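You operate a simulated robot arm through the tools that you are given. There is no shell and no other tool. Be economical: measure what you need, move in short steps, check, and stop when the job is done.

You are at the controls of a simulated robot arm. One attempt, no reset.

TASK
Clamp the card's block in the blue machine's vise, against the red stop.

It is judged by the outcome, as a careful person would: the job done as asked, and still so three seconds after it is handed in. It fails if anything else is knocked over, pushed out of place, dropped, spilled or broken.

THE ROBOT
A 7-joint arm with a two-finger parallel gripper on a trunk, on a base that drives. Base frame: it is fixed to the floor where the robot stands at the start and does not move with it; the origin is under the middle of the robot, x ahead of it, y to its left, z up. Units: mm, degrees, N and s.
With the tool pointing down near the work surface it reaches from about 340 to 760 mm from the robot's upright axis, wherever it stands. Its first joint turns from -115.0 to 115.0 degrees. Payload 3.91 kg.
The TCP is the grasp point between the finger pads, 30 mm short of the fingertips. In the tool frame z runs along the fingers and y along their closing line. Largest opening 110 mm; finger width 20, thickness 10; the body of the gripper, 48 by 112 mm, starts 55 mm behind the TCP.
Orientation is that of the tool frame in the base frame, as a unit quaternion [x, y, z, w]. With the fingers straight down and closing along the base's y, the tool's x points along the base's -x, its y along +y and its z along -z.

THE INTERFACE
- The arm moves only by the tool servo_tool. Its argument "series" is a list that holds one entry, the list of rows, each a list of 7 numbers: the turn, a rotation vector about the base's x, y, z in rad, then the shift along the base's x, y, z in cm, then the opening in per cent of the stroke, from 0 (shut) to 100 (fully open). In form: [[[wx, wy, wz, x, y, z, claw], ...]]. A call has 1 to 10 rows; each row shifts and turns the commanded pose from where the row before left it. Each row takes 0.2 s and may step no farther than 50 mm and 8.6 degrees from the row before; otherwise, or with a gripper value out of range, the whole call is refused. A pose out of reach is approached as far as the arm can. The call stops where the force on the tool passes 70 N (or 10 N more than at its start, if that is more) or the arm is blocked; 0.2 s more then pass. The fingers move at their own pace (about 108 mm/s each) and stop on an object; they squeeze with about 28 N. The grip force told is the motor's: it shows also when the fingers shut on nothing. Time passes only in rows, and 0.2 s behind the last, so rows that do not move let the fingers close. It gives the time, the measured TCP pose, the force on the tool (base axes), the opening and the grip force at its end, in the units of the frame above (readings bear some noise), with the torque about the TCP (base axes, N m) and any sound that the robot's microphone picked up, and new pictures: "pictures" is both (left out), scene, wrist or none.
- Cameras (640 x 400 px; columns grow to the right, rows downward): "scene" is now at [-37.7, 77.4, 1557.4]; the picture's right is [-0.96, -0.29, 0.00], its down [-0.22, 0.73, -0.65] and it looks along [0.19, -0.62, -0.76] (base axes); focal length 257 px, centre (320, 200). "wrist" rides on the gripper at [72, 17, -103] in the tool frame; the picture's right is [-0.23, 0.97, 0.00], its down [-0.76, -0.18, -0.62] and it looks along [-0.61, -0.14, 0.78] (tool axes); focal length 222 px, centre (320, 200). There is no depth. A picture from a camera that has moved, and an enlarged one, comes with that camera's place and axes in the base frame and with its lens.
- move_column(by): slides the trunk up (or, below 0, down) by that many mm; the arm and the scene camera ride with it, the base frame stays. It gives what a move gives, with no picture.
- base_move(legs): drives the robot by 1 to 6 legs, each [ahead, turn to the left] in mm and degrees, along the robot's own axes; the way and the turn of a leg run together, so that a leg with both is an arc; at most 1500 mm and 180 degrees a leg. The arm and the cameras ride along, it lands a little off, and it stops where it bumps. It gives what a move gives, and a new picture of the scene camera.
- turn_head(pan, tilt): turns the head with the scene camera to pan (to the left, within 155 degrees either way) and tilt (down, from -29 to 69), counted from straight ahead of the robot. It gives what a move gives, and a new picture of the scene camera.
- inspect(camera, box): a new picture of the part [left, top, right, bottom] of that camera's present view, enlarged. No time passes.
- job_done(): hands the job in; it is judged then, once.

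Go step by step. Nothing tells you exact positions but the pictures and the camera data: compare them with the known pose of the tool, close in by small moves and look again before you grip or let go. The budget is 120 turns and 260 pictures, counting those below and the enlarged ones. Unless the task says otherwise, let go and move clear before handing in, and close with one line.

The tools are called by a JSON object that holds its "name" and its "arguments". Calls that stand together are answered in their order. servo_tool: Moves the arm, as the interface text tells. Its arguments: {"type":"object","properties":{"series":{"type":"array","items":{"type":"array","items":{"type":"array","items":{"type":"number"}}}},"pictures":{"type":"string","enum":["both","scene","wrist","none"]}},"required":["series"]} The other tools are called the same way: move_column (by) slides the trunk up or down; base_move (legs) drives the base; turn_head (pan, tilt) turns the head that bears the scene camera; inspect (camera, box) takes an enlarged picture of a part of a camera's view; job_done () hands the job in.

At the start:

```text
clock: 0.0
ee_pos: [-76.1, -421.0, 1233.5]
tool_rot: [0.0, 1.0, 0.0, -0.001]
force: [0.4, -0.2, -0.1]
wrist_torque: [0.03, -0.02, -0.03]
gripper_width: 109.9
grip_force: 0.0
trunk travel left (down, up): [-675.0, 315.0]
robot x, y, heading: [-2.2, 1.6, 0.2]
head pan, tilt: [-73.2, 49.3]
```

scene: 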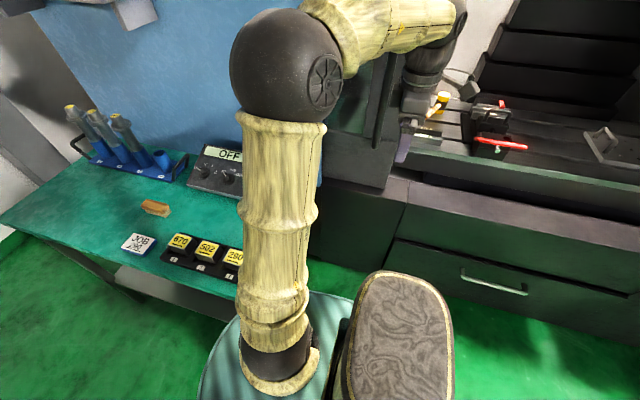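
wrist: 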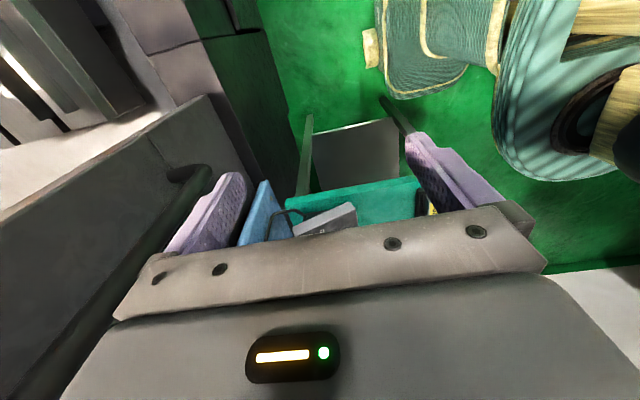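

I see a bench with a job card, blocks with labels, a control box and a machine to the right. I'll look closer at the card and machine.

{"name": "inspect", "arguments": {"camera": "scene", "box": [50, 90, 290, 290]}}

{"name": "inspect", "arguments": {"camera": "scene", "box": [390, 60, 640, 200]}}

{"name": "turn_head", "arguments": {"pan": -110, "tilt": 40}}

{"name": "turn_head", "arguments": {"pan": -30, "tilt": 40}}

```text
2.00 times, centred on (170, 190) of scene
camera zoom: at [-37.7, 77.4, 1557.4], right [-0.96, -0.29, 0.0], down [-0.22, 0.73, -0.65], along [0.19, -0.62, -0.76], focal length 514 px, centre (620, 220)
```

zoom: 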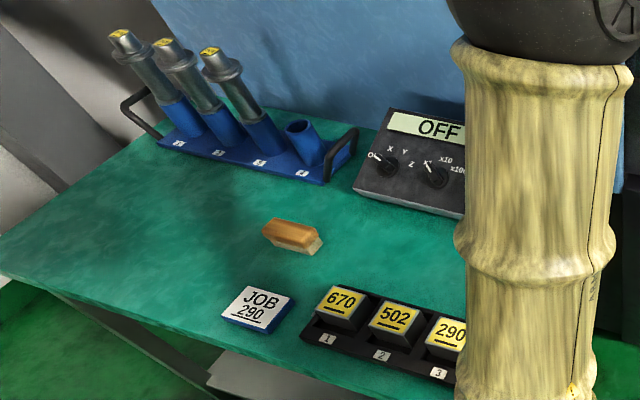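

```text
2.56 times, centred on (515, 130) of scene
camera zoom: at [-37.7, 77.4, 1557.4], right [-0.96, -0.29, 0.0], down [-0.22, 0.73, -0.65], along [0.19, -0.62, -0.76], focal length 658 px, centre (-179, 379)
```

zoom: 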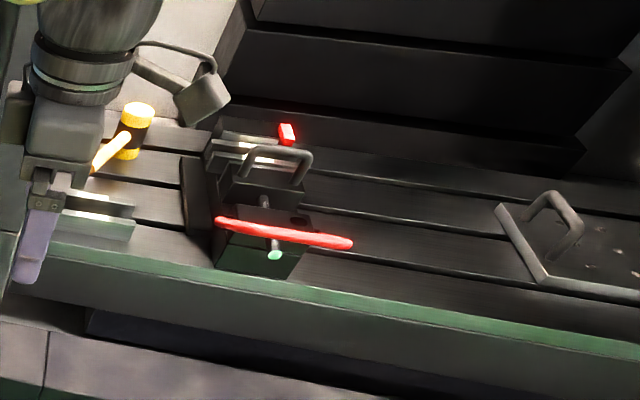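

```text
clock: 1.0
ee_pos: [-76.2, -421.2, 1234.8]
tool_rot: [0.001, 1.0, 0.0, 0.0]
force: [0.0, -0.1, 0.0]
wrist_torque: [0.0, 0.02, 0.0]
gripper_width: 110.1
grip_force: 0.1
trunk travel left (down, up): [-675.0, 315.0]
robot x, y, heading: [0.9, -0.1, -0.0]
head pan, tilt: [-110.0, 40.0]
camera scene: at [-89.1, 71.8, 1570.6], right [-0.94, 0.34, 0.0], down [0.22, 0.6, -0.77], along [-0.26, -0.72, -0.64], focal length 257 px, centre (320, 200)
```

scene: 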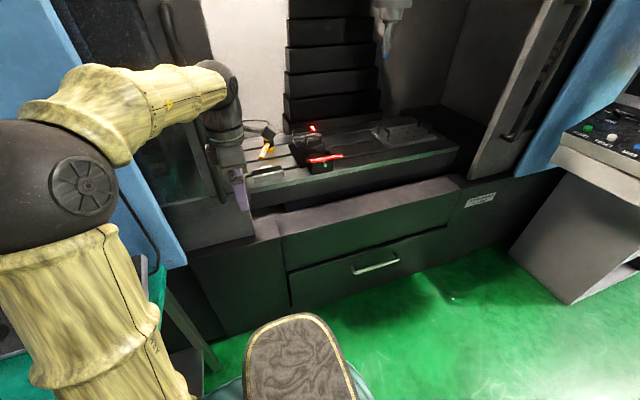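

```text
clock: 2.6
ee_pos: [-77.0, -423.0, 1233.2]
tool_rot: [0.0, 1.0, -0.001, 0.0]
force: [0.4, 0.2, -0.1]
wrist_torque: [0.01, -0.01, -0.03]
gripper_width: 110.1
grip_force: 0.0
trunk travel left (down, up): [-675.0, 315.0]
robot x, y, heading: [0.0, -1.1, 0.2]
head pan, tilt: [-30.0, 40.0]
camera scene: at [13.5, 109.2, 1570.6], right [-0.5, -0.87, 0.0], down [-0.56, 0.32, -0.77], along [0.66, -0.38, -0.64], focal length 257 px, centre (320, 200)
```

scene: 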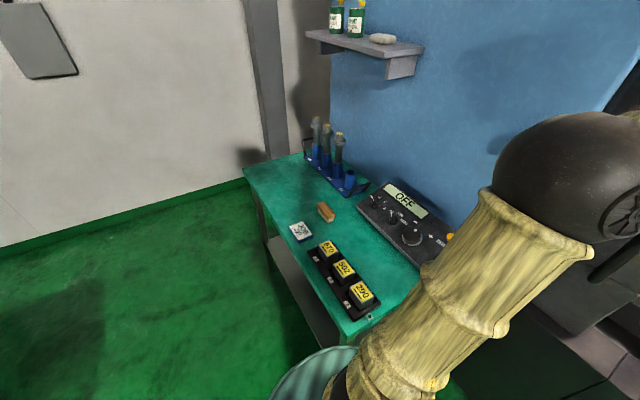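

The card says 290, and the block 290 sits in slot 3. I'll zoom in on both areas and look around for other machines.

{"name": "inspect", "arguments": {"camera": "scene", "box": [270, 200, 430, 330]}}

{"name": "turn_head", "arguments": {"pan": -105, "tilt": 30}}

{"name": "inspect", "arguments": {"camera": "scene", "box": [220, 120, 500, 280]}}

{"name": "turn_head", "arguments": {"pan": -155, "tilt": 25}}

{"name": "turn_head", "arguments": {"pan": 100, "tilt": 25}}

```text
3.08 times, centred on (350, 265) of scene
camera zoom: at [13.5, 109.2, 1570.6], right [-0.5, -0.87, 0.0], down [-0.56, 0.32, -0.77], along [0.66, -0.38, -0.64], focal length 790 px, centre (228, 0)
```

zoom: 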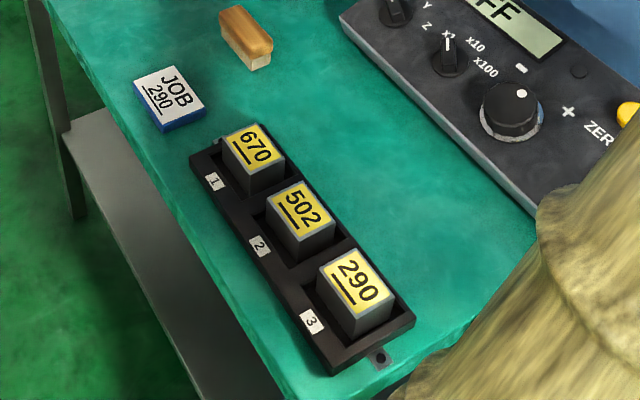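

```text
clock: 4.0
ee_pos: [-76.2, -422.0, 1233.8]
tool_rot: [0.001, 1.0, 0.0, 0.0]
force: [-0.5, -0.2, -0.4]
wrist_torque: [0.03, -0.03, -0.03]
gripper_width: 110.0
grip_force: 0.1
trunk travel left (down, up): [-675.0, 315.0]
robot x, y, heading: [-1.3, -1.8, 0.0]
head pan, tilt: [-105.0, 30.0]
camera scene: at [-83.5, 64.4, 1585.9], right [-0.97, 0.26, 0.0], down [0.13, 0.48, -0.87], along [-0.22, -0.84, -0.5], focal length 257 px, centre (320, 200)
```

scene: 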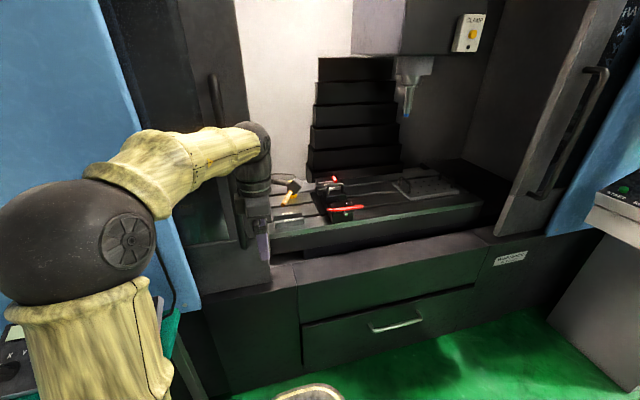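

```text
2.29 times, centred on (360, 200) of scene
camera zoom: at [-83.5, 64.4, 1585.9], right [-0.97, 0.26, 0.0], down [0.13, 0.48, -0.87], along [-0.22, -0.84, -0.5], focal length 587 px, centre (229, 200)
```

zoom: 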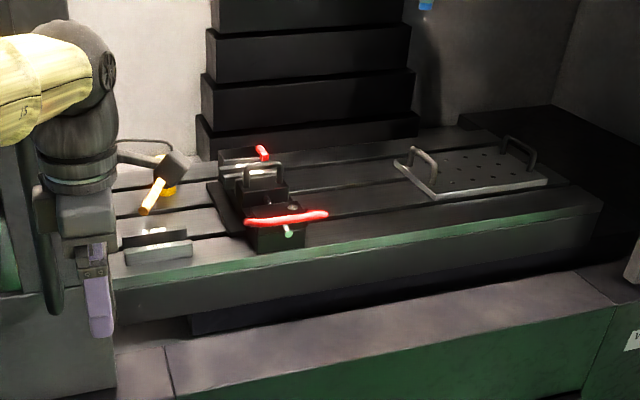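

```text
clock: 5.2
ee_pos: [-76.2, -420.8, 1235.2]
tool_rot: [0.0, 1.0, 0.0, -0.001]
force: [0.1, -0.6, 0.9]
wrist_torque: [0.02, -0.01, -0.01]
gripper_width: 110.0
grip_force: 0.0
trunk travel left (down, up): [-675.0, 315.0]
robot x, y, heading: [1.5, 0.4, 0.1]
head pan, tilt: [-154.7, 25.0]
camera scene: at [-143.4, 112.3, 1593.9], right [-0.43, 0.9, 0.0], down [0.38, 0.18, -0.91], along [-0.82, -0.39, -0.42], focal length 257 px, centre (320, 200)
```

scene: 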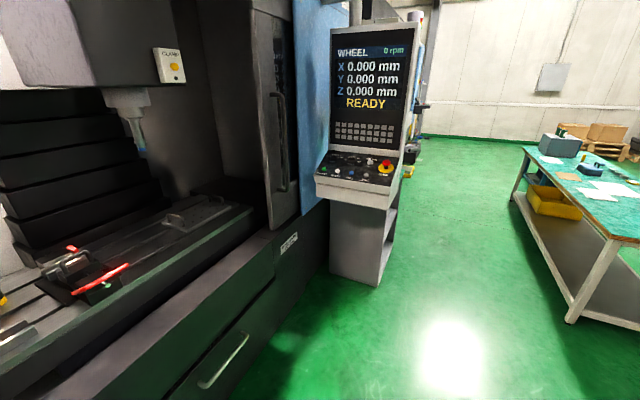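

```text
clock: 8.8
ee_pos: [-76.7, -422.5, 1233.2]
tool_rot: [0.0, 1.0, 0.0, 0.0]
force: [0.4, 0.0, 0.8]
wrist_torque: [0.02, 0.0, 0.0]
gripper_width: 109.9
grip_force: 0.0
trunk travel left (down, up): [-675.0, 315.0]
robot x, y, heading: [2.3, 1.2, -0.1]
head pan, tilt: [100.0, 25.0]
camera scene: at [-76.1, 242.5, 1593.9], right [0.98, 0.17, 0.0], down [0.07, -0.42, -0.91], along [-0.16, 0.89, -0.42], focal length 257 px, centre (320, 200)
```

scene: 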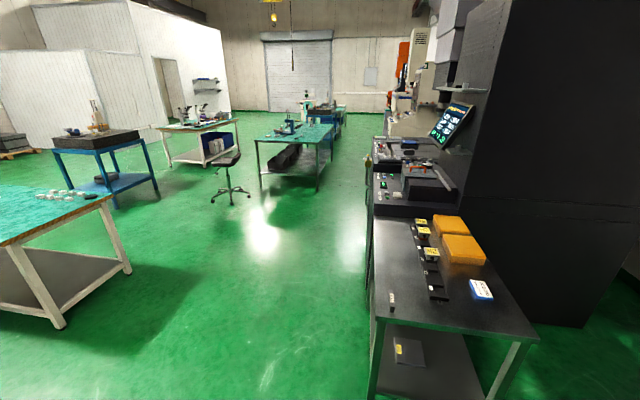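

There's another bench with blocks and a card near a dark machine. I'll zoom there to be sure which card belongs to what.

{"name": "inspect", "arguments": {"camera": "scene", "box": [360, 90, 540, 330]}}

{"name": "turn_head", "arguments": {"pan": 60, "tilt": 25}}

{"name": "turn_head", "arguments": {"pan": 150, "tilt": 20}}

```text
1.67 times, centred on (450, 210) of scene
camera zoom: at [-76.1, 242.5, 1593.9], right [0.98, 0.17, 0.0], down [0.07, -0.42, -0.91], along [-0.16, 0.89, -0.42], focal length 428 px, centre (103, 183)
```

zoom: 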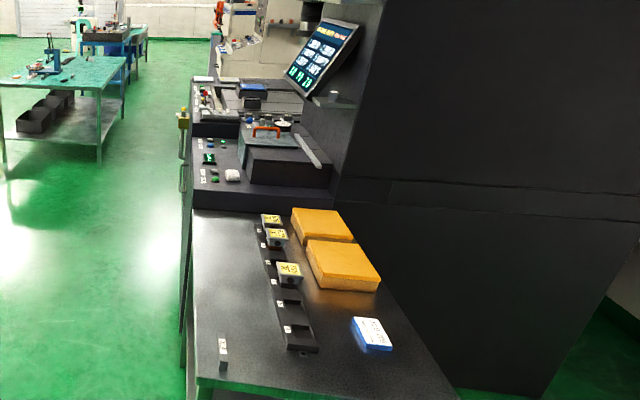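

```text
clock: 9.8
ee_pos: [-76.4, -422.1, 1234.7]
tool_rot: [-0.001, 1.0, -0.001, 0.001]
force: [0.3, 0.9, -0.3]
wrist_torque: [0.04, 0.01, 0.01]
gripper_width: 109.9
grip_force: 0.2
trunk travel left (down, up): [-675.0, 315.0]
robot x, y, heading: [-0.1, -0.7, 0.2]
head pan, tilt: [60.0, 25.0]
camera scene: at [-14.1, 231.6, 1593.9], right [0.87, -0.5, 0.0], down [-0.21, -0.37, -0.91], along [0.45, 0.79, -0.42], focal length 257 px, centre (320, 200)
```

scene: 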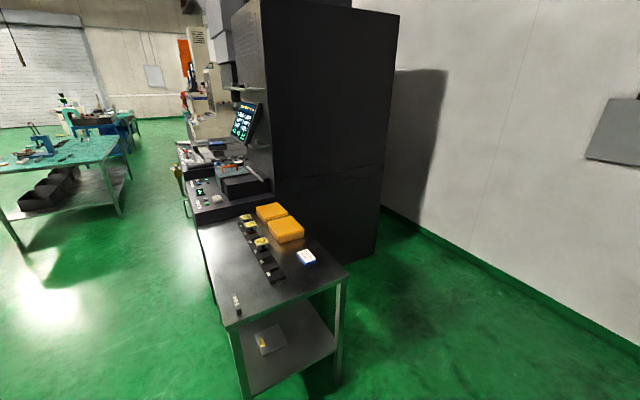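

```text
clock: 11.5
ee_pos: [-76.8, -423.0, 1234.8]
tool_rot: [0.0, 1.0, 0.0, 0.0]
force: [-0.2, 0.1, 0.9]
wrist_torque: [0.03, -0.02, -0.01]
gripper_width: 109.9
grip_force: 0.1
trunk travel left (down, up): [-675.0, 315.0]
robot x, y, heading: [-0.1, -0.3, -0.1]
head pan, tilt: [150.0, 20.0]
camera scene: at [-140.7, 198.4, 1602.0], right [0.5, 0.87, 0.0], down [0.3, -0.17, -0.94], along [-0.81, 0.47, -0.34], focal length 257 px, centre (320, 200)
```

scene: 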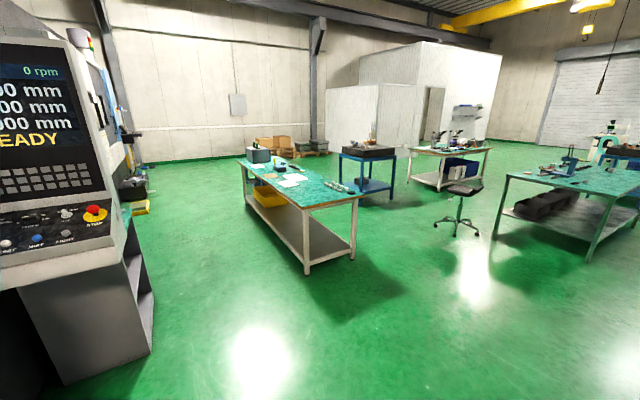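

The bench beside the blue machine carries card 290. Now a closer look at the vise and other details.

{"name": "turn_head", "arguments": {"pan": -112, "tilt": 32}}

{"name": "inspect", "arguments": {"camera": "scene", "box": [260, 140, 380, 215]}}

{"name": "inspect", "arguments": {"camera": "scene", "box": [290, 155, 350, 195]}}

```text
clock: 15.1
ee_pos: [-76.4, -421.7, 1233.8]
tool_rot: [0.0, 1.0, 0.0, 0.0]
force: [0.3, 0.2, 0.2]
wrist_torque: [0.02, 0.0, 0.04]
gripper_width: 109.8
grip_force: 0.1
trunk travel left (down, up): [-675.0, 315.0]
robot x, y, heading: [-0.1, -1.1, -0.1]
head pan, tilt: [-112.0, 32.0]
camera scene: at [-93.7, 68.7, 1582.8], right [-0.93, 0.37, 0.0], down [0.2, 0.49, -0.85], along [-0.32, -0.79, -0.53], focal length 257 px, centre (320, 200)
```

scene: 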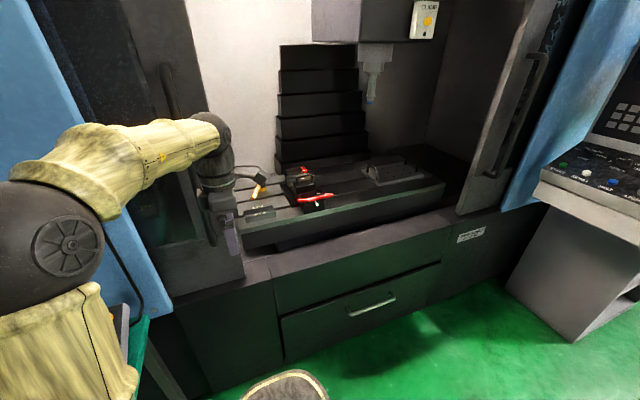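

```text
5.33 times, centred on (320, 178) of scene
camera zoom: at [-93.7, 68.7, 1582.8], right [-0.93, 0.37, 0.0], down [0.2, 0.49, -0.85], along [-0.32, -0.79, -0.53], focal length 1370 px, centre (320, 320)
```

zoom: 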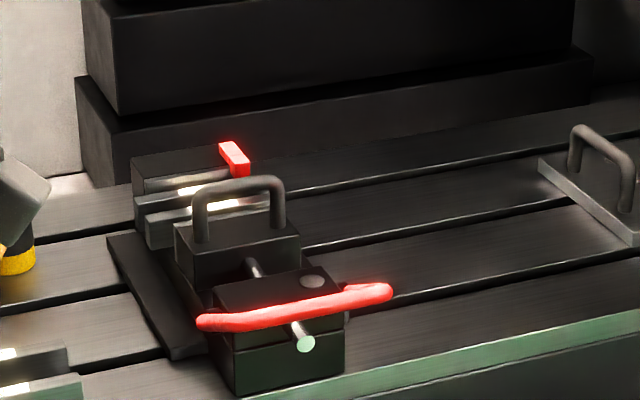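

```text
10.00 times, centred on (320, 175) of scene
camera zoom: at [-93.7, 68.7, 1582.8], right [-0.93, 0.37, 0.0], down [0.2, 0.49, -0.85], along [-0.32, -0.79, -0.53], focal length 2568 px, centre (320, 450)
```

zoom: 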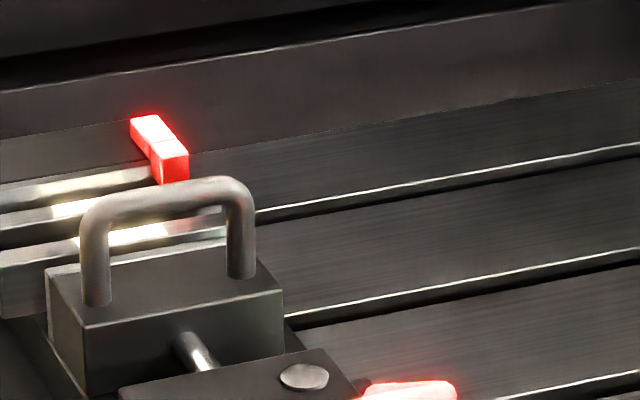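

The vise has a fixed back jaw with the red stop at its -x end, a sliding jaw with a grip handle, and a red lever. First I'll bring the tool over the block tray for a closer look.

{"name": "servo_tool", "arguments": {"series": [[[0, 0, 0, 4, 1, 0, 100], [0, 0, 0, 5, 0, 0, 100], [0, 0, 0, 5, 0, 0, 100], [0, 0, 0, 5, 1, 0, 100], [0, 0, 0, 5, 2, 0, 100], [0, 0, 0, 4, 3, 0, 100], [0, 0, 0, 4, 3, 0, 100], [0, 0, 0, 4, 3, 0, 100], [0, 0, 0, 3, 3, 0, 100]]], "pictures": "wrist"}}

{"name": "turn_head", "arguments": {"pan": -35, "tilt": 50}}

```text
refused: row 4 steps farther than a row can; nothing moved
```

```text
clock: 16.6
ee_pos: [-76.9, -422.2, 1234.5]
tool_rot: [0.0, 1.0, 0.0, 0.0]
force: [1.3, 0.4, -0.4]
wrist_torque: [-0.01, 0.0, 0.03]
gripper_width: 109.9
grip_force: 0.0
trunk travel left (down, up): [-675.0, 315.0]
robot x, y, heading: [1.3, 2.4, -0.1]
head pan, tilt: [-35.0, 50.0]
camera scene: at [2.9, 107.5, 1556.4], right [-0.57, -0.82, 0.0], down [-0.63, 0.44, -0.64], along [0.53, -0.37, -0.77], focal length 257 px, centre (320, 200)
```

scene: 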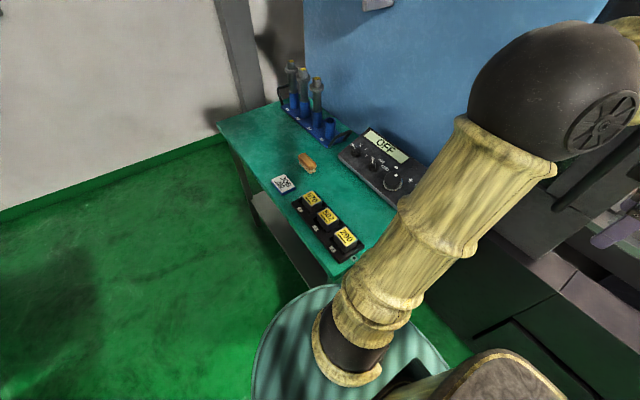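

The row steps were slightly too long; I'll retry with shorter rows.

{"name": "servo_tool", "arguments": {"series": [[[0, 0, 0, 4, 1, 0, 100], [0, 0, 0, 4.5, 0.5, 0, 100], [0, 0, 0, 4.5, 0.5, 0, 100], [0, 0, 0, 4.5, 1, 0, 100], [0, 0, 0, 4.5, 2, 0, 100], [0, 0, 0, 4, 2.5, 0, 100], [0, 0, 0, 4, 2.5, 0, 100], [0, 0, 0, 4, 2.5, 0, 100], [0, 0, 0, 3.5, 2.5, 0, 100]]], "pictures": "both"}}

```text
clock: 18.6
ee_pos: [299.4, -272.8, 1230.9]
tool_rot: [0.001, 1.0, -0.001, -0.001]
force: [-0.3, 1.4, -0.5]
wrist_torque: [0.01, 0.02, -0.04]
gripper_width: 110.2
grip_force: 0.1
trunk travel left (down, up): [-675.0, 315.0]
robot x, y, heading: [2.6, -0.5, 0.2]
head pan, tilt: [-35.0, 50.0]
camera scene: at [3.7, 108.0, 1556.3], right [-0.57, -0.82, 0.0], down [-0.63, 0.44, -0.64], along [0.53, -0.37, -0.77], focal length 257 px, centre (320, 200)
camera wrist: at [227.9, -255.7, 1335.2], right [0.23, 0.97, 0.0], down [0.76, -0.18, 0.62], along [0.61, -0.14, -0.78], focal length 222 px, centre (320, 200)
```

scene: 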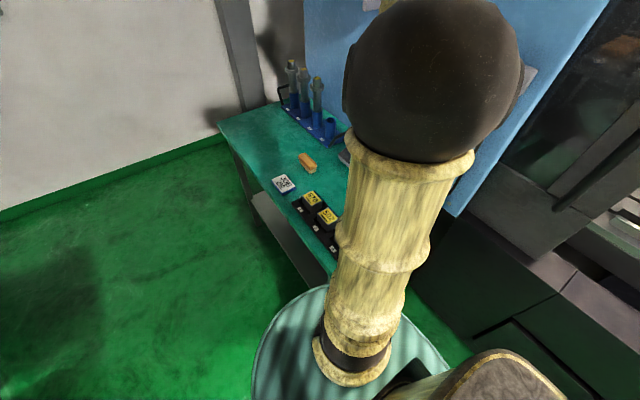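
wrist: 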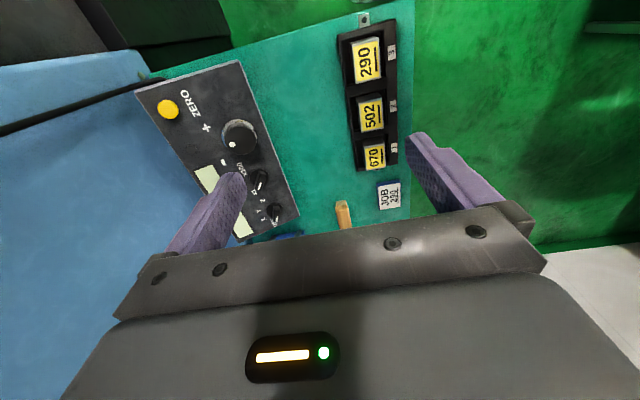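

Block 290's top is at about (297, -188, 900). Before choosing a grip, I'll raise the trunk to get a second viewpoint on the vise.

{"name": "turn_head", "arguments": {"pan": -112, "tilt": 38}}

{"name": "inspect", "arguments": {"camera": "scene", "box": [285, 130, 365, 180]}}

{"name": "move_column", "arguments": {"by": 310}}

{"name": "turn_head", "arguments": {"pan": -112, "tilt": 45}}

```text
clock: 20.1
ee_pos: [298.8, -273.9, 1231.2]
tool_rot: [-0.001, 1.0, 0.001, 0.0]
force: [0.4, 0.7, -0.4]
wrist_torque: [-0.01, 0.02, -0.04]
gripper_width: 109.7
grip_force: 0.1
trunk travel left (down, up): [-675.0, 315.0]
robot x, y, heading: [0.1, -1.9, 0.1]
head pan, tilt: [-112.0, 38.0]
camera scene: at [-92.3, 71.8, 1573.5], right [-0.93, 0.37, 0.0], down [0.23, 0.57, -0.79], along [-0.29, -0.73, -0.62], focal length 257 px, centre (320, 200)
```

scene: 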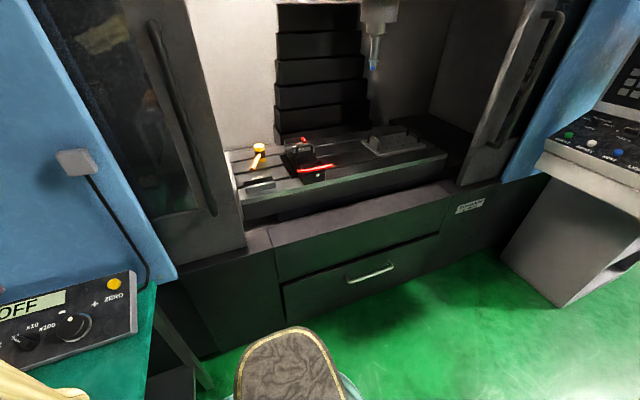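

```text
8.00 times, centred on (325, 155) of scene
camera zoom: at [-92.3, 71.8, 1573.5], right [-0.93, 0.37, 0.0], down [0.23, 0.57, -0.79], along [-0.29, -0.73, -0.62], focal length 2055 px, centre (280, 560)
```

zoom: 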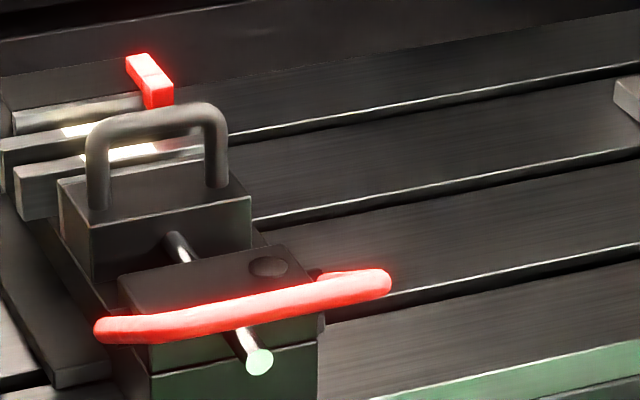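

```text
clock: 23.2
ee_pos: [299.1, -274.4, 1540.8]
tool_rot: [0.001, 1.0, 0.001, 0.001]
force: [-1.0, 0.4, -0.8]
wrist_torque: [0.0, 0.04, 0.01]
gripper_width: 110.2
grip_force: 0.1
trunk travel left (down, up): [-985.0, 5.0]
robot x, y, heading: [1.0, -2.3, 0.0]
head pan, tilt: [-112.0, 38.0]
```

```text
clock: 23.9
ee_pos: [300.2, -273.4, 1541.7]
tool_rot: [0.0, 1.0, 0.0, 0.0]
force: [0.4, -0.3, 1.1]
wrist_torque: [-0.01, 0.01, -0.01]
gripper_width: 110.1
grip_force: 0.1
trunk travel left (down, up): [-985.0, 5.0]
robot x, y, heading: [1.5, -1.2, 0.1]
head pan, tilt: [-112.0, 45.0]
camera scene: at [-90.5, 76.4, 1873.3], right [-0.93, 0.37, 0.0], down [0.26, 0.66, -0.71], along [-0.27, -0.66, -0.71], focal length 257 px, centre (320, 200)
```

scene: 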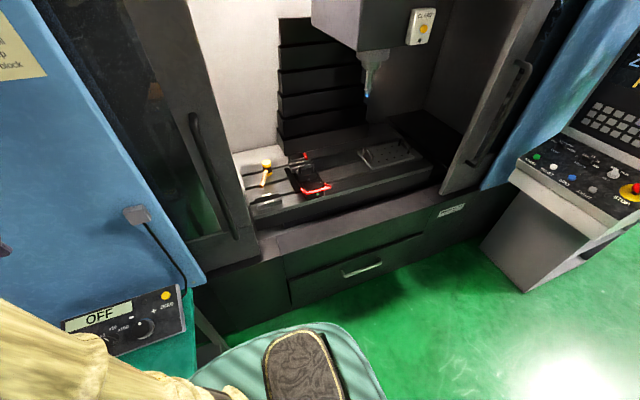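

There's also a notice on the blue panel at upper left. I'll read it and zoom in on the vise from here.

{"name": "inspect", "arguments": {"camera": "scene", "box": [275, 140, 355, 205]}}

{"name": "turn_head", "arguments": {"pan": -80, "tilt": 25}}

```text
6.15 times, centred on (315, 172) of scene
camera zoom: at [-90.5, 76.4, 1873.3], right [-0.93, 0.37, 0.0], down [0.26, 0.66, -0.71], along [-0.27, -0.66, -0.71], focal length 1580 px, centre (351, 369)
```

zoom: 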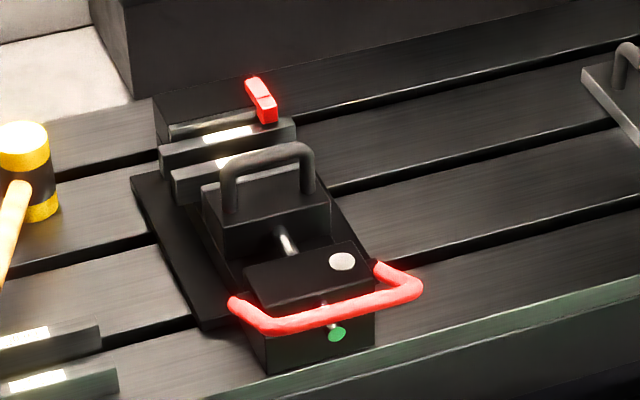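

```text
clock: 24.9
ee_pos: [298.4, -274.0, 1540.2]
tool_rot: [0.0, 1.0, 0.0, -0.001]
force: [1.0, 0.1, 0.7]
wrist_torque: [0.01, -0.01, 0.02]
gripper_width: 109.8
grip_force: 0.0
trunk travel left (down, up): [-985.0, 5.0]
robot x, y, heading: [-0.8, 1.5, -0.1]
head pan, tilt: [-80.0, 25.0]
camera scene: at [-44.1, 61.0, 1903.8], right [-0.98, -0.17, 0.0], down [-0.07, 0.42, -0.91], along [0.16, -0.89, -0.42], focal length 257 px, centre (320, 200)
```

scene: 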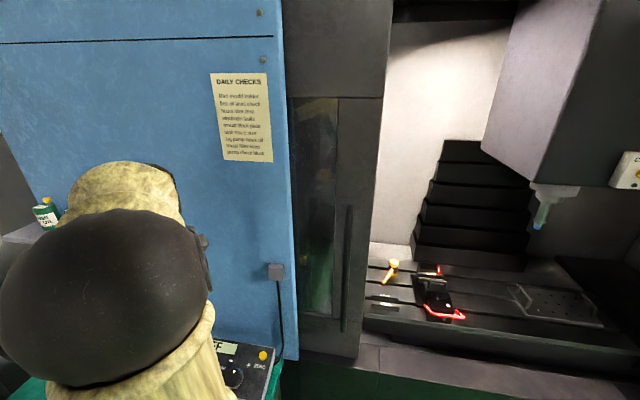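

{"name": "inspect", "arguments": {"camera": "scene", "box": [200, 70, 290, 170]}}

{"name": "inspect", "arguments": {"camera": "scene", "box": [400, 250, 480, 330]}}

```text
4.00 times, centred on (245, 120) of scene
camera zoom: at [-44.1, 61.0, 1903.8], right [-0.98, -0.17, 0.0], down [-0.07, 0.42, -0.91], along [0.16, -0.89, -0.42], focal length 1027 px, centre (620, 520)
```

zoom: 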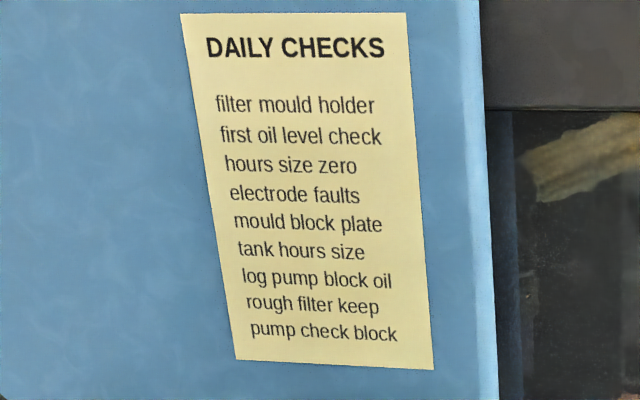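

```text
5.00 times, centred on (440, 290) of scene
camera zoom: at [-44.1, 61.0, 1903.8], right [-0.98, -0.17, 0.0], down [-0.07, 0.42, -0.91], along [0.16, -0.89, -0.42], focal length 1284 px, centre (-280, -250)
```

zoom: 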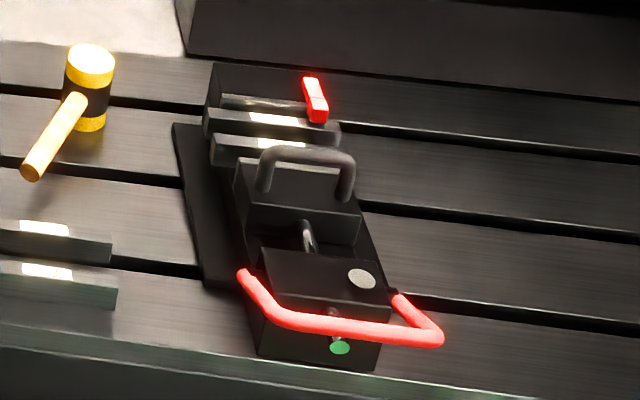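

The notice is just decoration. The stop triangulates to about (-487, -1124, 977). I'll put the arm ahead of the robot, lower the trunk, and drive to face the vise to inspect it before fetching the block.

{"name": "servo_tool", "arguments": {"series": [[[0, 0, 0, 2, 4, 0, 100], [0, 0, 0, 2, 4, 0, 100], [0, 0, 0, 2, 4, 0, 100], [0, 0, 0, 2, 4, 0, 100], [0, 0, 0, 2, 4, 0, 100], [0, 0, 0, 2, 4, 0, 100], [0, 0, 0, 1, 3.4, 0, 100]]], "pictures": "none"}}

{"name": "move_column", "arguments": {"by": -310}}

{"name": "turn_head", "arguments": {"pan": -10, "tilt": 50}}

{"name": "base_move", "arguments": {"legs": [[-470, 0], [0, -90]]}}

```text
clock: 26.5
ee_pos: [430.7, 1.3, 1541.9]
tool_rot: [0.0, 1.0, 0.0, -0.001]
force: [-0.7, -0.5, -0.5]
wrist_torque: [0.0, -0.01, -0.01]
gripper_width: 109.9
grip_force: 0.0
trunk travel left (down, up): [-985.0, 5.0]
robot x, y, heading: [4.6, -3.5, 0.2]
head pan, tilt: [-80.0, 25.0]
```

```text
clock: 29.6
ee_pos: [428.7, 0.2, 1232.1]
tool_rot: [0.0, 1.0, 0.001, 0.0]
force: [0.3, -0.1, -0.3]
wrist_torque: [0.01, 0.02, 0.03]
gripper_width: 109.9
grip_force: 0.2
trunk travel left (down, up): [-675.0, 315.0]
robot x, y, heading: [-1.9, -3.3, -0.2]
head pan, tilt: [-80.0, 25.0]
```

```text
clock: 31.0
ee_pos: [429.4, 0.3, 1232.2]
tool_rot: [0.0, 1.0, 0.0, 0.0]
force: [0.4, 0.6, 0.2]
wrist_torque: [0.01, -0.03, -0.01]
gripper_width: 110.0
grip_force: 0.0
trunk travel left (down, up): [-675.0, 315.0]
robot x, y, heading: [-3.2, 2.1, 0.1]
head pan, tilt: [-10.0, 50.0]
camera scene: at [15.8, 138.4, 1556.4], right [-0.17, -0.98, 0.0], down [-0.75, 0.13, -0.64], along [0.63, -0.11, -0.77], focal length 257 px, centre (320, 200)
```

scene: 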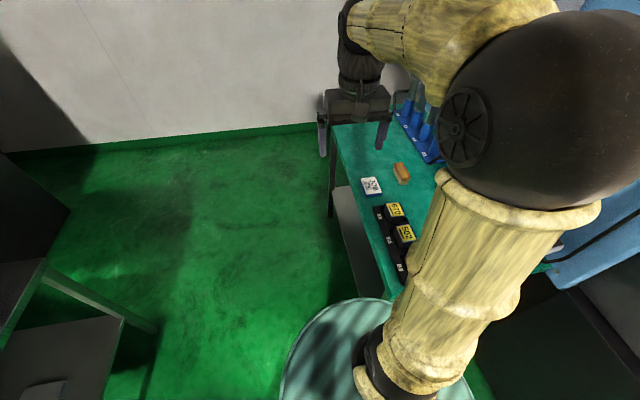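

```text
clock: 39.6
ee_pos: [-466.4, -427.7, 1231.5]
tool_rot: [0.695, 0.719, 0.0, 0.0]
force: [0.2, -0.1, -0.2]
wrist_torque: [0.04, -0.02, 0.02]
gripper_width: 109.9
grip_force: 0.1
trunk travel left (down, up): [-675.0, 315.0]
robot x, y, heading: [-481.4, -1.6, -88.1]
head pan, tilt: [-10.0, 50.0]
camera scene: at [-340.9, -11.2, 1556.4], right [-0.99, 0.14, 0.0], down [0.11, 0.76, -0.64], along [-0.09, -0.64, -0.77], focal length 257 px, centre (320, 200)
```

scene: 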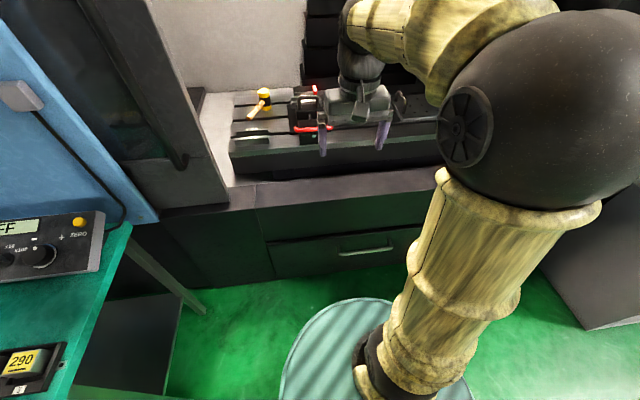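

The robot faces the machine. I'll correct heading and drive closer in steps, watching the base clearance.

{"name": "base_move", "arguments": {"legs": [[200, -1.9]]}}

{"name": "turn_head", "arguments": {"pan": 0, "tilt": 69}}

```text
clock: 41.4
ee_pos: [-474.9, -628.5, 1230.5]
tool_rot: [0.706, 0.708, 0.0, -0.001]
force: [-0.6, -1.3, 1.0]
wrist_torque: [0.0, 0.01, 0.01]
gripper_width: 109.9
grip_force: 0.2
trunk travel left (down, up): [-675.0, 315.0]
robot x, y, heading: [-478.0, -200.3, -90.0]
head pan, tilt: [-10.0, 50.0]
camera scene: at [-337.5, -215.5, 1556.3], right [-0.99, 0.17, 0.0], down [0.13, 0.76, -0.64], along [-0.11, -0.63, -0.77], focal length 257 px, centre (320, 200)
```

scene: 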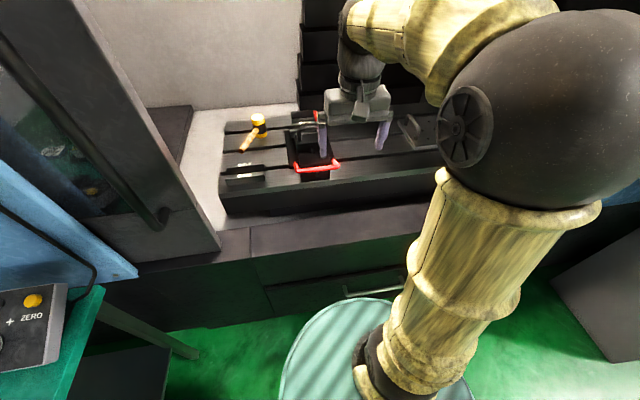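

```text
clock: 42.2
ee_pos: [-475.4, -626.8, 1231.5]
tool_rot: [0.706, 0.709, -0.001, -0.001]
force: [0.2, 0.5, -0.6]
wrist_torque: [0.02, 0.02, -0.02]
gripper_width: 110.2
grip_force: 0.1
trunk travel left (down, up): [-675.0, 315.0]
robot x, y, heading: [-476.7, -195.3, -89.6]
head pan, tilt: [0.0, 68.8]
camera scene: at [-324.3, -194.6, 1534.5], right [-1.0, 0.0, 0.0], down [0.0, 0.93, -0.36], along [0.0, -0.36, -0.93], focal length 257 px, centre (320, 200)
```

scene: 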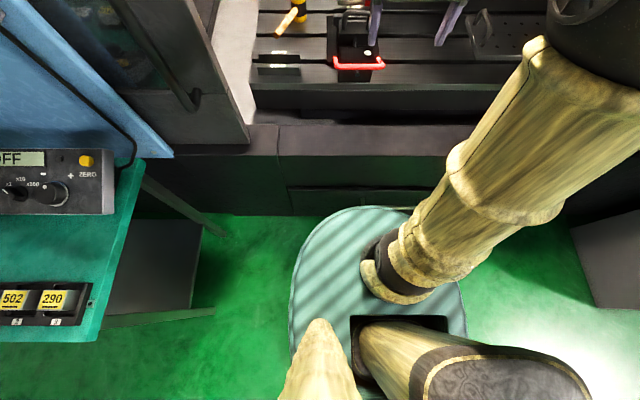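

The teal disc seems to be a trunk shelf with about 250 mm radius, so there's still room. I'll drive a little closer.

{"name": "base_move", "arguments": {"legs": [[140, 0]]}}

```text
clock: 43.7
ee_pos: [-475.7, -769.2, 1230.6]
tool_rot: [0.706, 0.708, 0.001, 0.0]
force: [0.6, 0.7, -0.9]
wrist_torque: [0.0, -0.02, -0.03]
gripper_width: 110.1
grip_force: 0.0
trunk travel left (down, up): [-675.0, 315.0]
robot x, y, heading: [-478.1, -337.3, -89.9]
head pan, tilt: [0.0, 68.8]
camera scene: at [-323.7, -335.6, 1534.4], right [-1.0, 0.0, 0.0], down [0.0, 0.93, -0.36], along [0.0, -0.36, -0.93], focal length 257 px, centre (320, 200)
```

scene: 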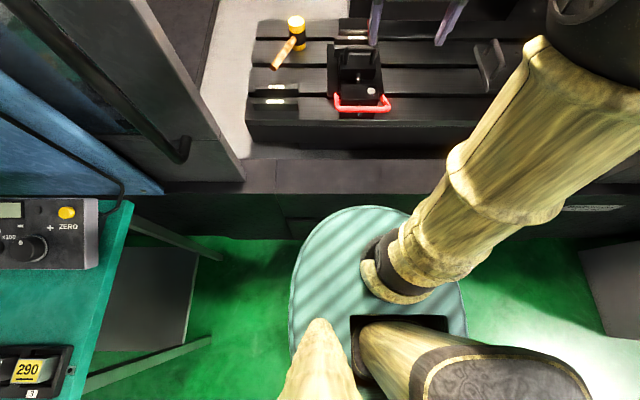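

Jaws should now be within reach. I'll extend the arm in over the vise for a wrist view.

{"name": "servo_tool", "arguments": {"series": [[[0, 0, 0, 0, -4.5, 0, 100], [0, 0, 0, 0, -4.5, 0, 100], [0, 0, 0, 0, -4.5, -1, 100], [0, 0, 0, 0, -4.5, -1, 100]]], "pictures": "wrist"}}

{"name": "turn_head", "arguments": {"pan": -15, "tilt": 35}}

```text
clock: 44.7
ee_pos: [-472.7, -948.2, 1212.7]
tool_rot: [0.705, 0.709, 0.0, -0.001]
force: [0.4, 0.0, -1.1]
wrist_torque: [0.02, 0.0, 0.0]
gripper_width: 110.0
grip_force: 0.0
trunk travel left (down, up): [-675.0, 315.0]
robot x, y, heading: [-476.2, -338.1, -89.7]
head pan, tilt: [0.0, 68.8]
camera wrist: at [-455.2, -875.1, 1316.5], right [0.97, -0.22, 0.0], down [-0.18, -0.76, 0.62], along [-0.14, -0.61, -0.78], focal length 222 px, centre (320, 200)
```

wrist: 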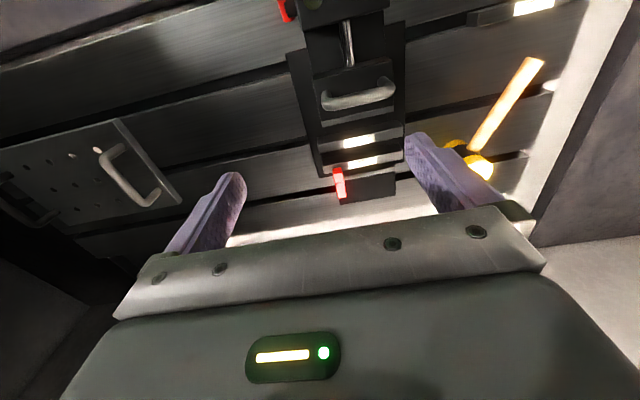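

```text
clock: 45.7
ee_pos: [-472.8, -945.9, 1212.7]
tool_rot: [0.706, 0.708, 0.0, 0.0]
force: [0.5, -0.4, 0.1]
wrist_torque: [0.0, 0.03, -0.02]
gripper_width: 109.9
grip_force: 0.1
trunk travel left (down, up): [-675.0, 315.0]
robot x, y, heading: [-477.5, -337.9, -89.8]
head pan, tilt: [-15.0, 35.0]
camera scene: at [-346.3, -363.7, 1578.0], right [-0.97, 0.26, 0.0], down [0.15, 0.56, -0.82], along [-0.21, -0.79, -0.57], focal length 257 px, centre (320, 200)
```

scene: 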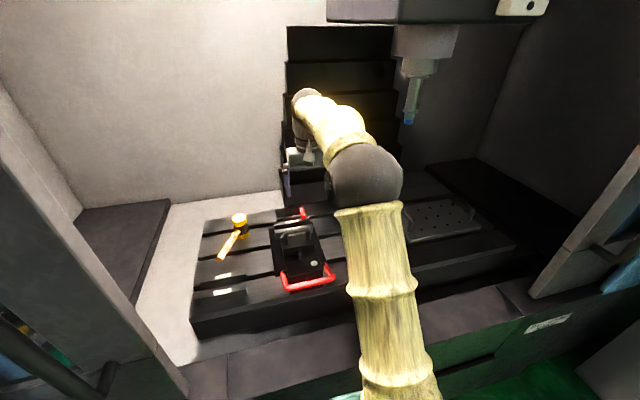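

{"name": "inspect", "arguments": {"camera": "scene", "box": [255, 195, 355, 300]}}

{"name": "inspect", "arguments": {"camera": "wrist", "box": [270, 0, 430, 215]}}

```text
3.81 times, centred on (305, 248) of scene
camera zoom: at [-346.3, -363.7, 1578.0], right [-0.97, 0.26, 0.0], down [0.15, 0.56, -0.82], along [-0.21, -0.79, -0.57], focal length 978 px, centre (377, 19)
```

zoom: 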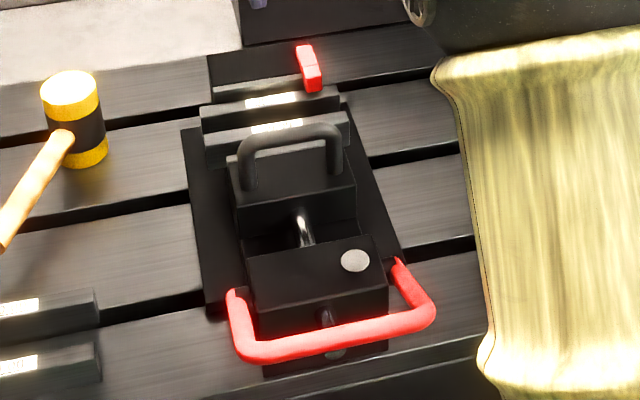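

```text
1.86 times, centred on (350, 108) of wrist
camera zoom: at [-455.3, -872.8, 1317.4], right [0.97, -0.22, 0.0], down [-0.18, -0.76, 0.62], along [-0.14, -0.61, -0.78], focal length 413 px, centre (264, 372)
```

zoom: 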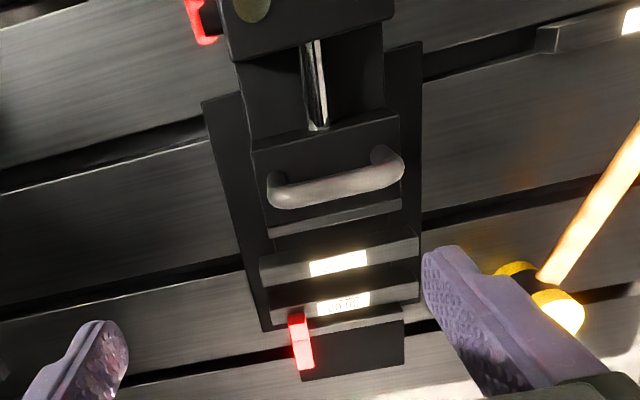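

The jaw plates carry labels. I'll read them and the spare pair's labels.

{"name": "inspect", "arguments": {"camera": "wrist", "box": [325, 125, 395, 180]}}

{"name": "inspect", "arguments": {"camera": "scene", "box": [200, 260, 260, 305]}}

{"name": "inspect", "arguments": {"camera": "scene", "box": [285, 198, 325, 230]}}

```text
7.27 times, centred on (360, 152) of wrist
camera zoom: at [-455.3, -872.8, 1317.4], right [0.97, -0.22, 0.0], down [-0.18, -0.76, 0.62], along [-0.14, -0.61, -0.78], focal length 1615 px, centre (29, 546)
```

zoom: 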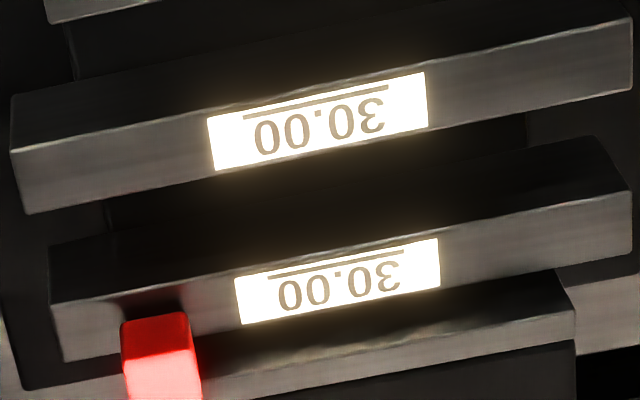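

```text
8.89 times, centred on (230, 282) of scene
camera zoom: at [-346.3, -363.7, 1578.0], right [-0.97, 0.26, 0.0], down [0.15, 0.56, -0.82], along [-0.21, -0.79, -0.57], focal length 2283 px, centre (1120, -533)
```

zoom: 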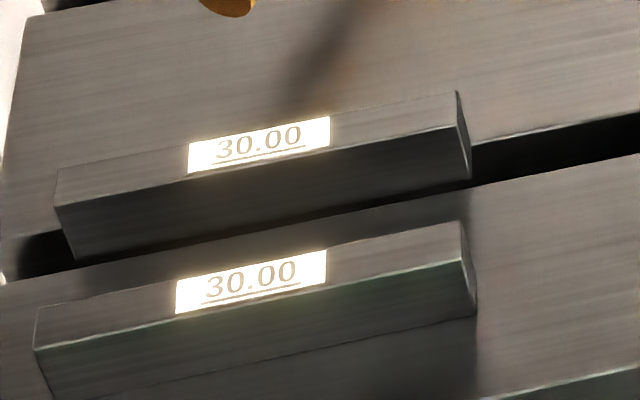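

```text
12.50 times, centred on (305, 214) of scene
camera zoom: at [-346.3, -363.7, 1578.0], right [-0.97, 0.26, 0.0], down [0.15, 0.56, -0.82], along [-0.21, -0.79, -0.57], focal length 3210 px, centre (508, 25)
```

zoom: 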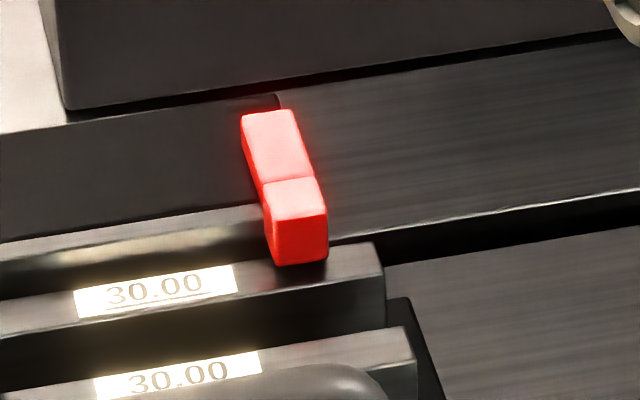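

The "30.00" bars are loose parallels on the vise bed: their tops are at z≈1003, the stop at about x=-462, the vise centred on x≈-428 and the jaws already about 95 mm open. The block will sit on the parallels against the stop; now I'll back out and fetch it.

{"name": "servo_tool", "arguments": {"series": [[[0, 0, 0, 0, 4.5, 1, 100], [0, 0, 0, 0, 4.5, 1, 100], [0, 0, 0, 0, 4.5, 0, 100], [0, 0, 0, 0, 4.5, 0, 100]]], "pictures": "none"}}

{"name": "base_move", "arguments": {"legs": [[-340, 0], [0, 90], [430, 0]]}}

{"name": "turn_head", "arguments": {"pan": -35, "tilt": 55}}

```text
clock: 46.7
ee_pos: [-473.4, -765.9, 1232.0]
tool_rot: [0.706, 0.708, 0.0, 0.001]
force: [0.5, -0.2, 0.8]
wrist_torque: [-0.04, -0.02, 0.0]
gripper_width: 110.0
grip_force: 0.0
trunk travel left (down, up): [-675.0, 315.0]
robot x, y, heading: [-478.4, -337.5, -89.5]
head pan, tilt: [-15.0, 35.0]
```

```text
clock: 57.3
ee_pos: [382.9, 3.8, 1231.6]
tool_rot: [-0.005, 1.0, 0.0, 0.001]
force: [-0.2, 0.2, -0.4]
wrist_torque: [-0.01, -0.01, -0.04]
gripper_width: 110.1
grip_force: 0.1
trunk travel left (down, up): [-675.0, 315.0]
robot x, y, heading: [-46.6, -5.6, 0.4]
head pan, tilt: [-15.0, 35.0]
camera scene: at [-22.9, 128.0, 1578.1], right [-0.25, -0.97, 0.0], down [-0.56, 0.14, -0.82], along [0.79, -0.21, -0.57], focal length 257 px, centre (320, 200)
```

scene: 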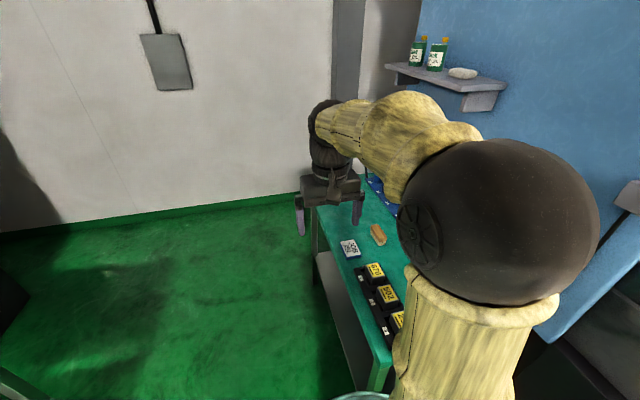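

```text
clock: 58.1
ee_pos: [382.8, 3.1, 1230.9]
tool_rot: [-0.004, 1.0, 0.001, 0.0]
force: [-0.3, 0.1, 0.7]
wrist_torque: [-0.04, 0.01, -0.02]
gripper_width: 110.2
grip_force: 0.0
trunk travel left (down, up): [-675.0, 315.0]
robot x, y, heading: [-47.0, -3.9, 0.9]
head pan, tilt: [-35.0, 55.0]
camera scene: at [-49.3, 109.3, 1549.9], right [-0.57, -0.82, 0.0], down [-0.67, 0.46, -0.57], along [0.47, -0.33, -0.82], focal length 257 px, centre (320, 200)
```

scene: 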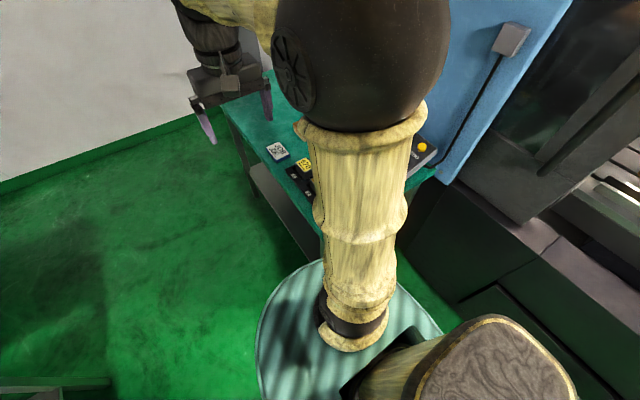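

Now I move the tool over block 290 at height and look with the wrist camera.

{"name": "servo_tool", "arguments": {"series": [[[0, 0, 0, -1.7, -3.8, 0, 100], [0, 0, 0, -1.7, -3.8, 0, 100], [0, 0, 0, -1.7, -3.8, -2, 100], [0, 0, 0, -1.7, -3.8, -2, 100], [0, 0, 0, -1.7, -3.8, -2, 100], [0, 0, 0, 0, 0, -4, 100], [0, 0, 0, 0, 0, -4, 100]]], "pictures": "wrist"}}

```text
clock: 59.7
ee_pos: [296.7, -188.0, 1088.6]
tool_rot: [-0.005, 1.0, -0.001, 0.0]
force: [0.0, 0.0, 0.1]
wrist_torque: [-0.02, 0.05, 0.04]
gripper_width: 110.1
grip_force: 0.1
trunk travel left (down, up): [-675.0, 315.0]
robot x, y, heading: [-45.8, 1.9, 0.5]
head pan, tilt: [-35.0, 55.0]
camera wrist: at [224.7, -171.5, 1192.9], right [0.22, 0.98, 0.0], down [0.76, -0.17, 0.62], along [0.61, -0.14, -0.78], focal length 222 px, centre (320, 200)
```

wrist: 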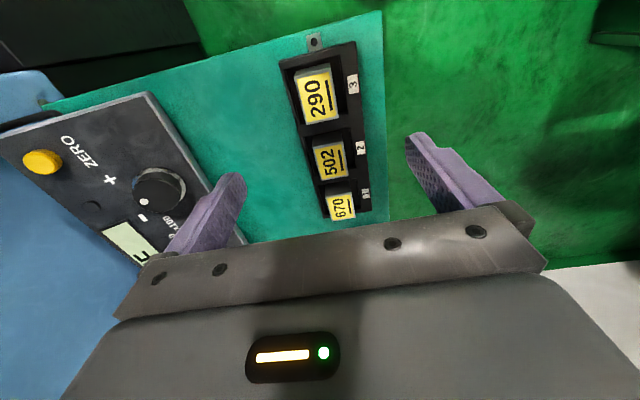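

{"name": "inspect", "arguments": {"camera": "wrist", "box": [260, 20, 400, 225]}}

{"name": "inspect", "arguments": {"camera": "wrist", "box": [280, 45, 370, 135]}}

```text
1.95 times, centred on (330, 122) of wrist
camera zoom: at [224.7, -171.5, 1192.9], right [0.22, 0.98, 0.0], down [0.76, -0.17, 0.62], along [0.61, -0.14, -0.78], focal length 433 px, centre (300, 351)
```

zoom: 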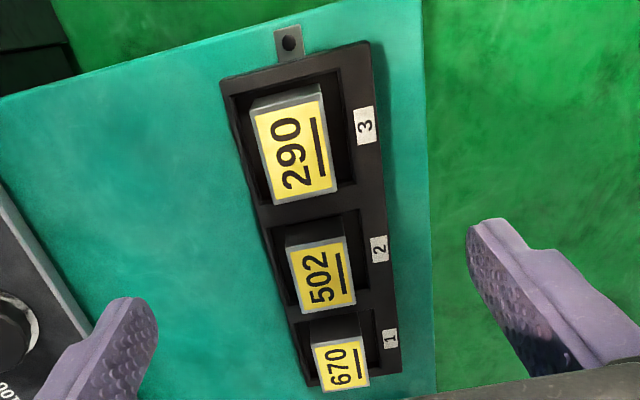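

```text
4.44 times, centred on (325, 90) of wrist
camera zoom: at [224.7, -171.5, 1192.9], right [0.22, 0.98, 0.0], down [0.76, -0.17, 0.62], along [0.61, -0.14, -0.78], focal length 987 px, centre (298, 689)
```

zoom: 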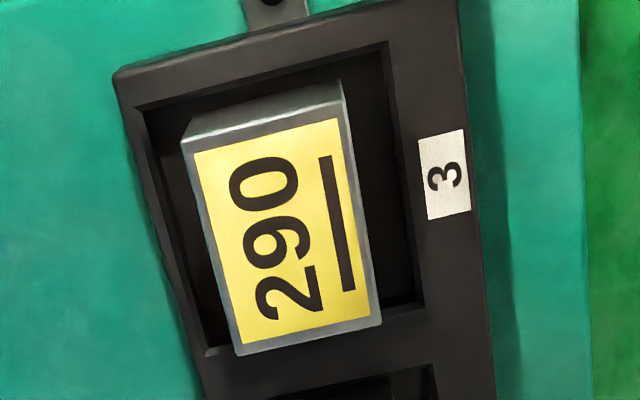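

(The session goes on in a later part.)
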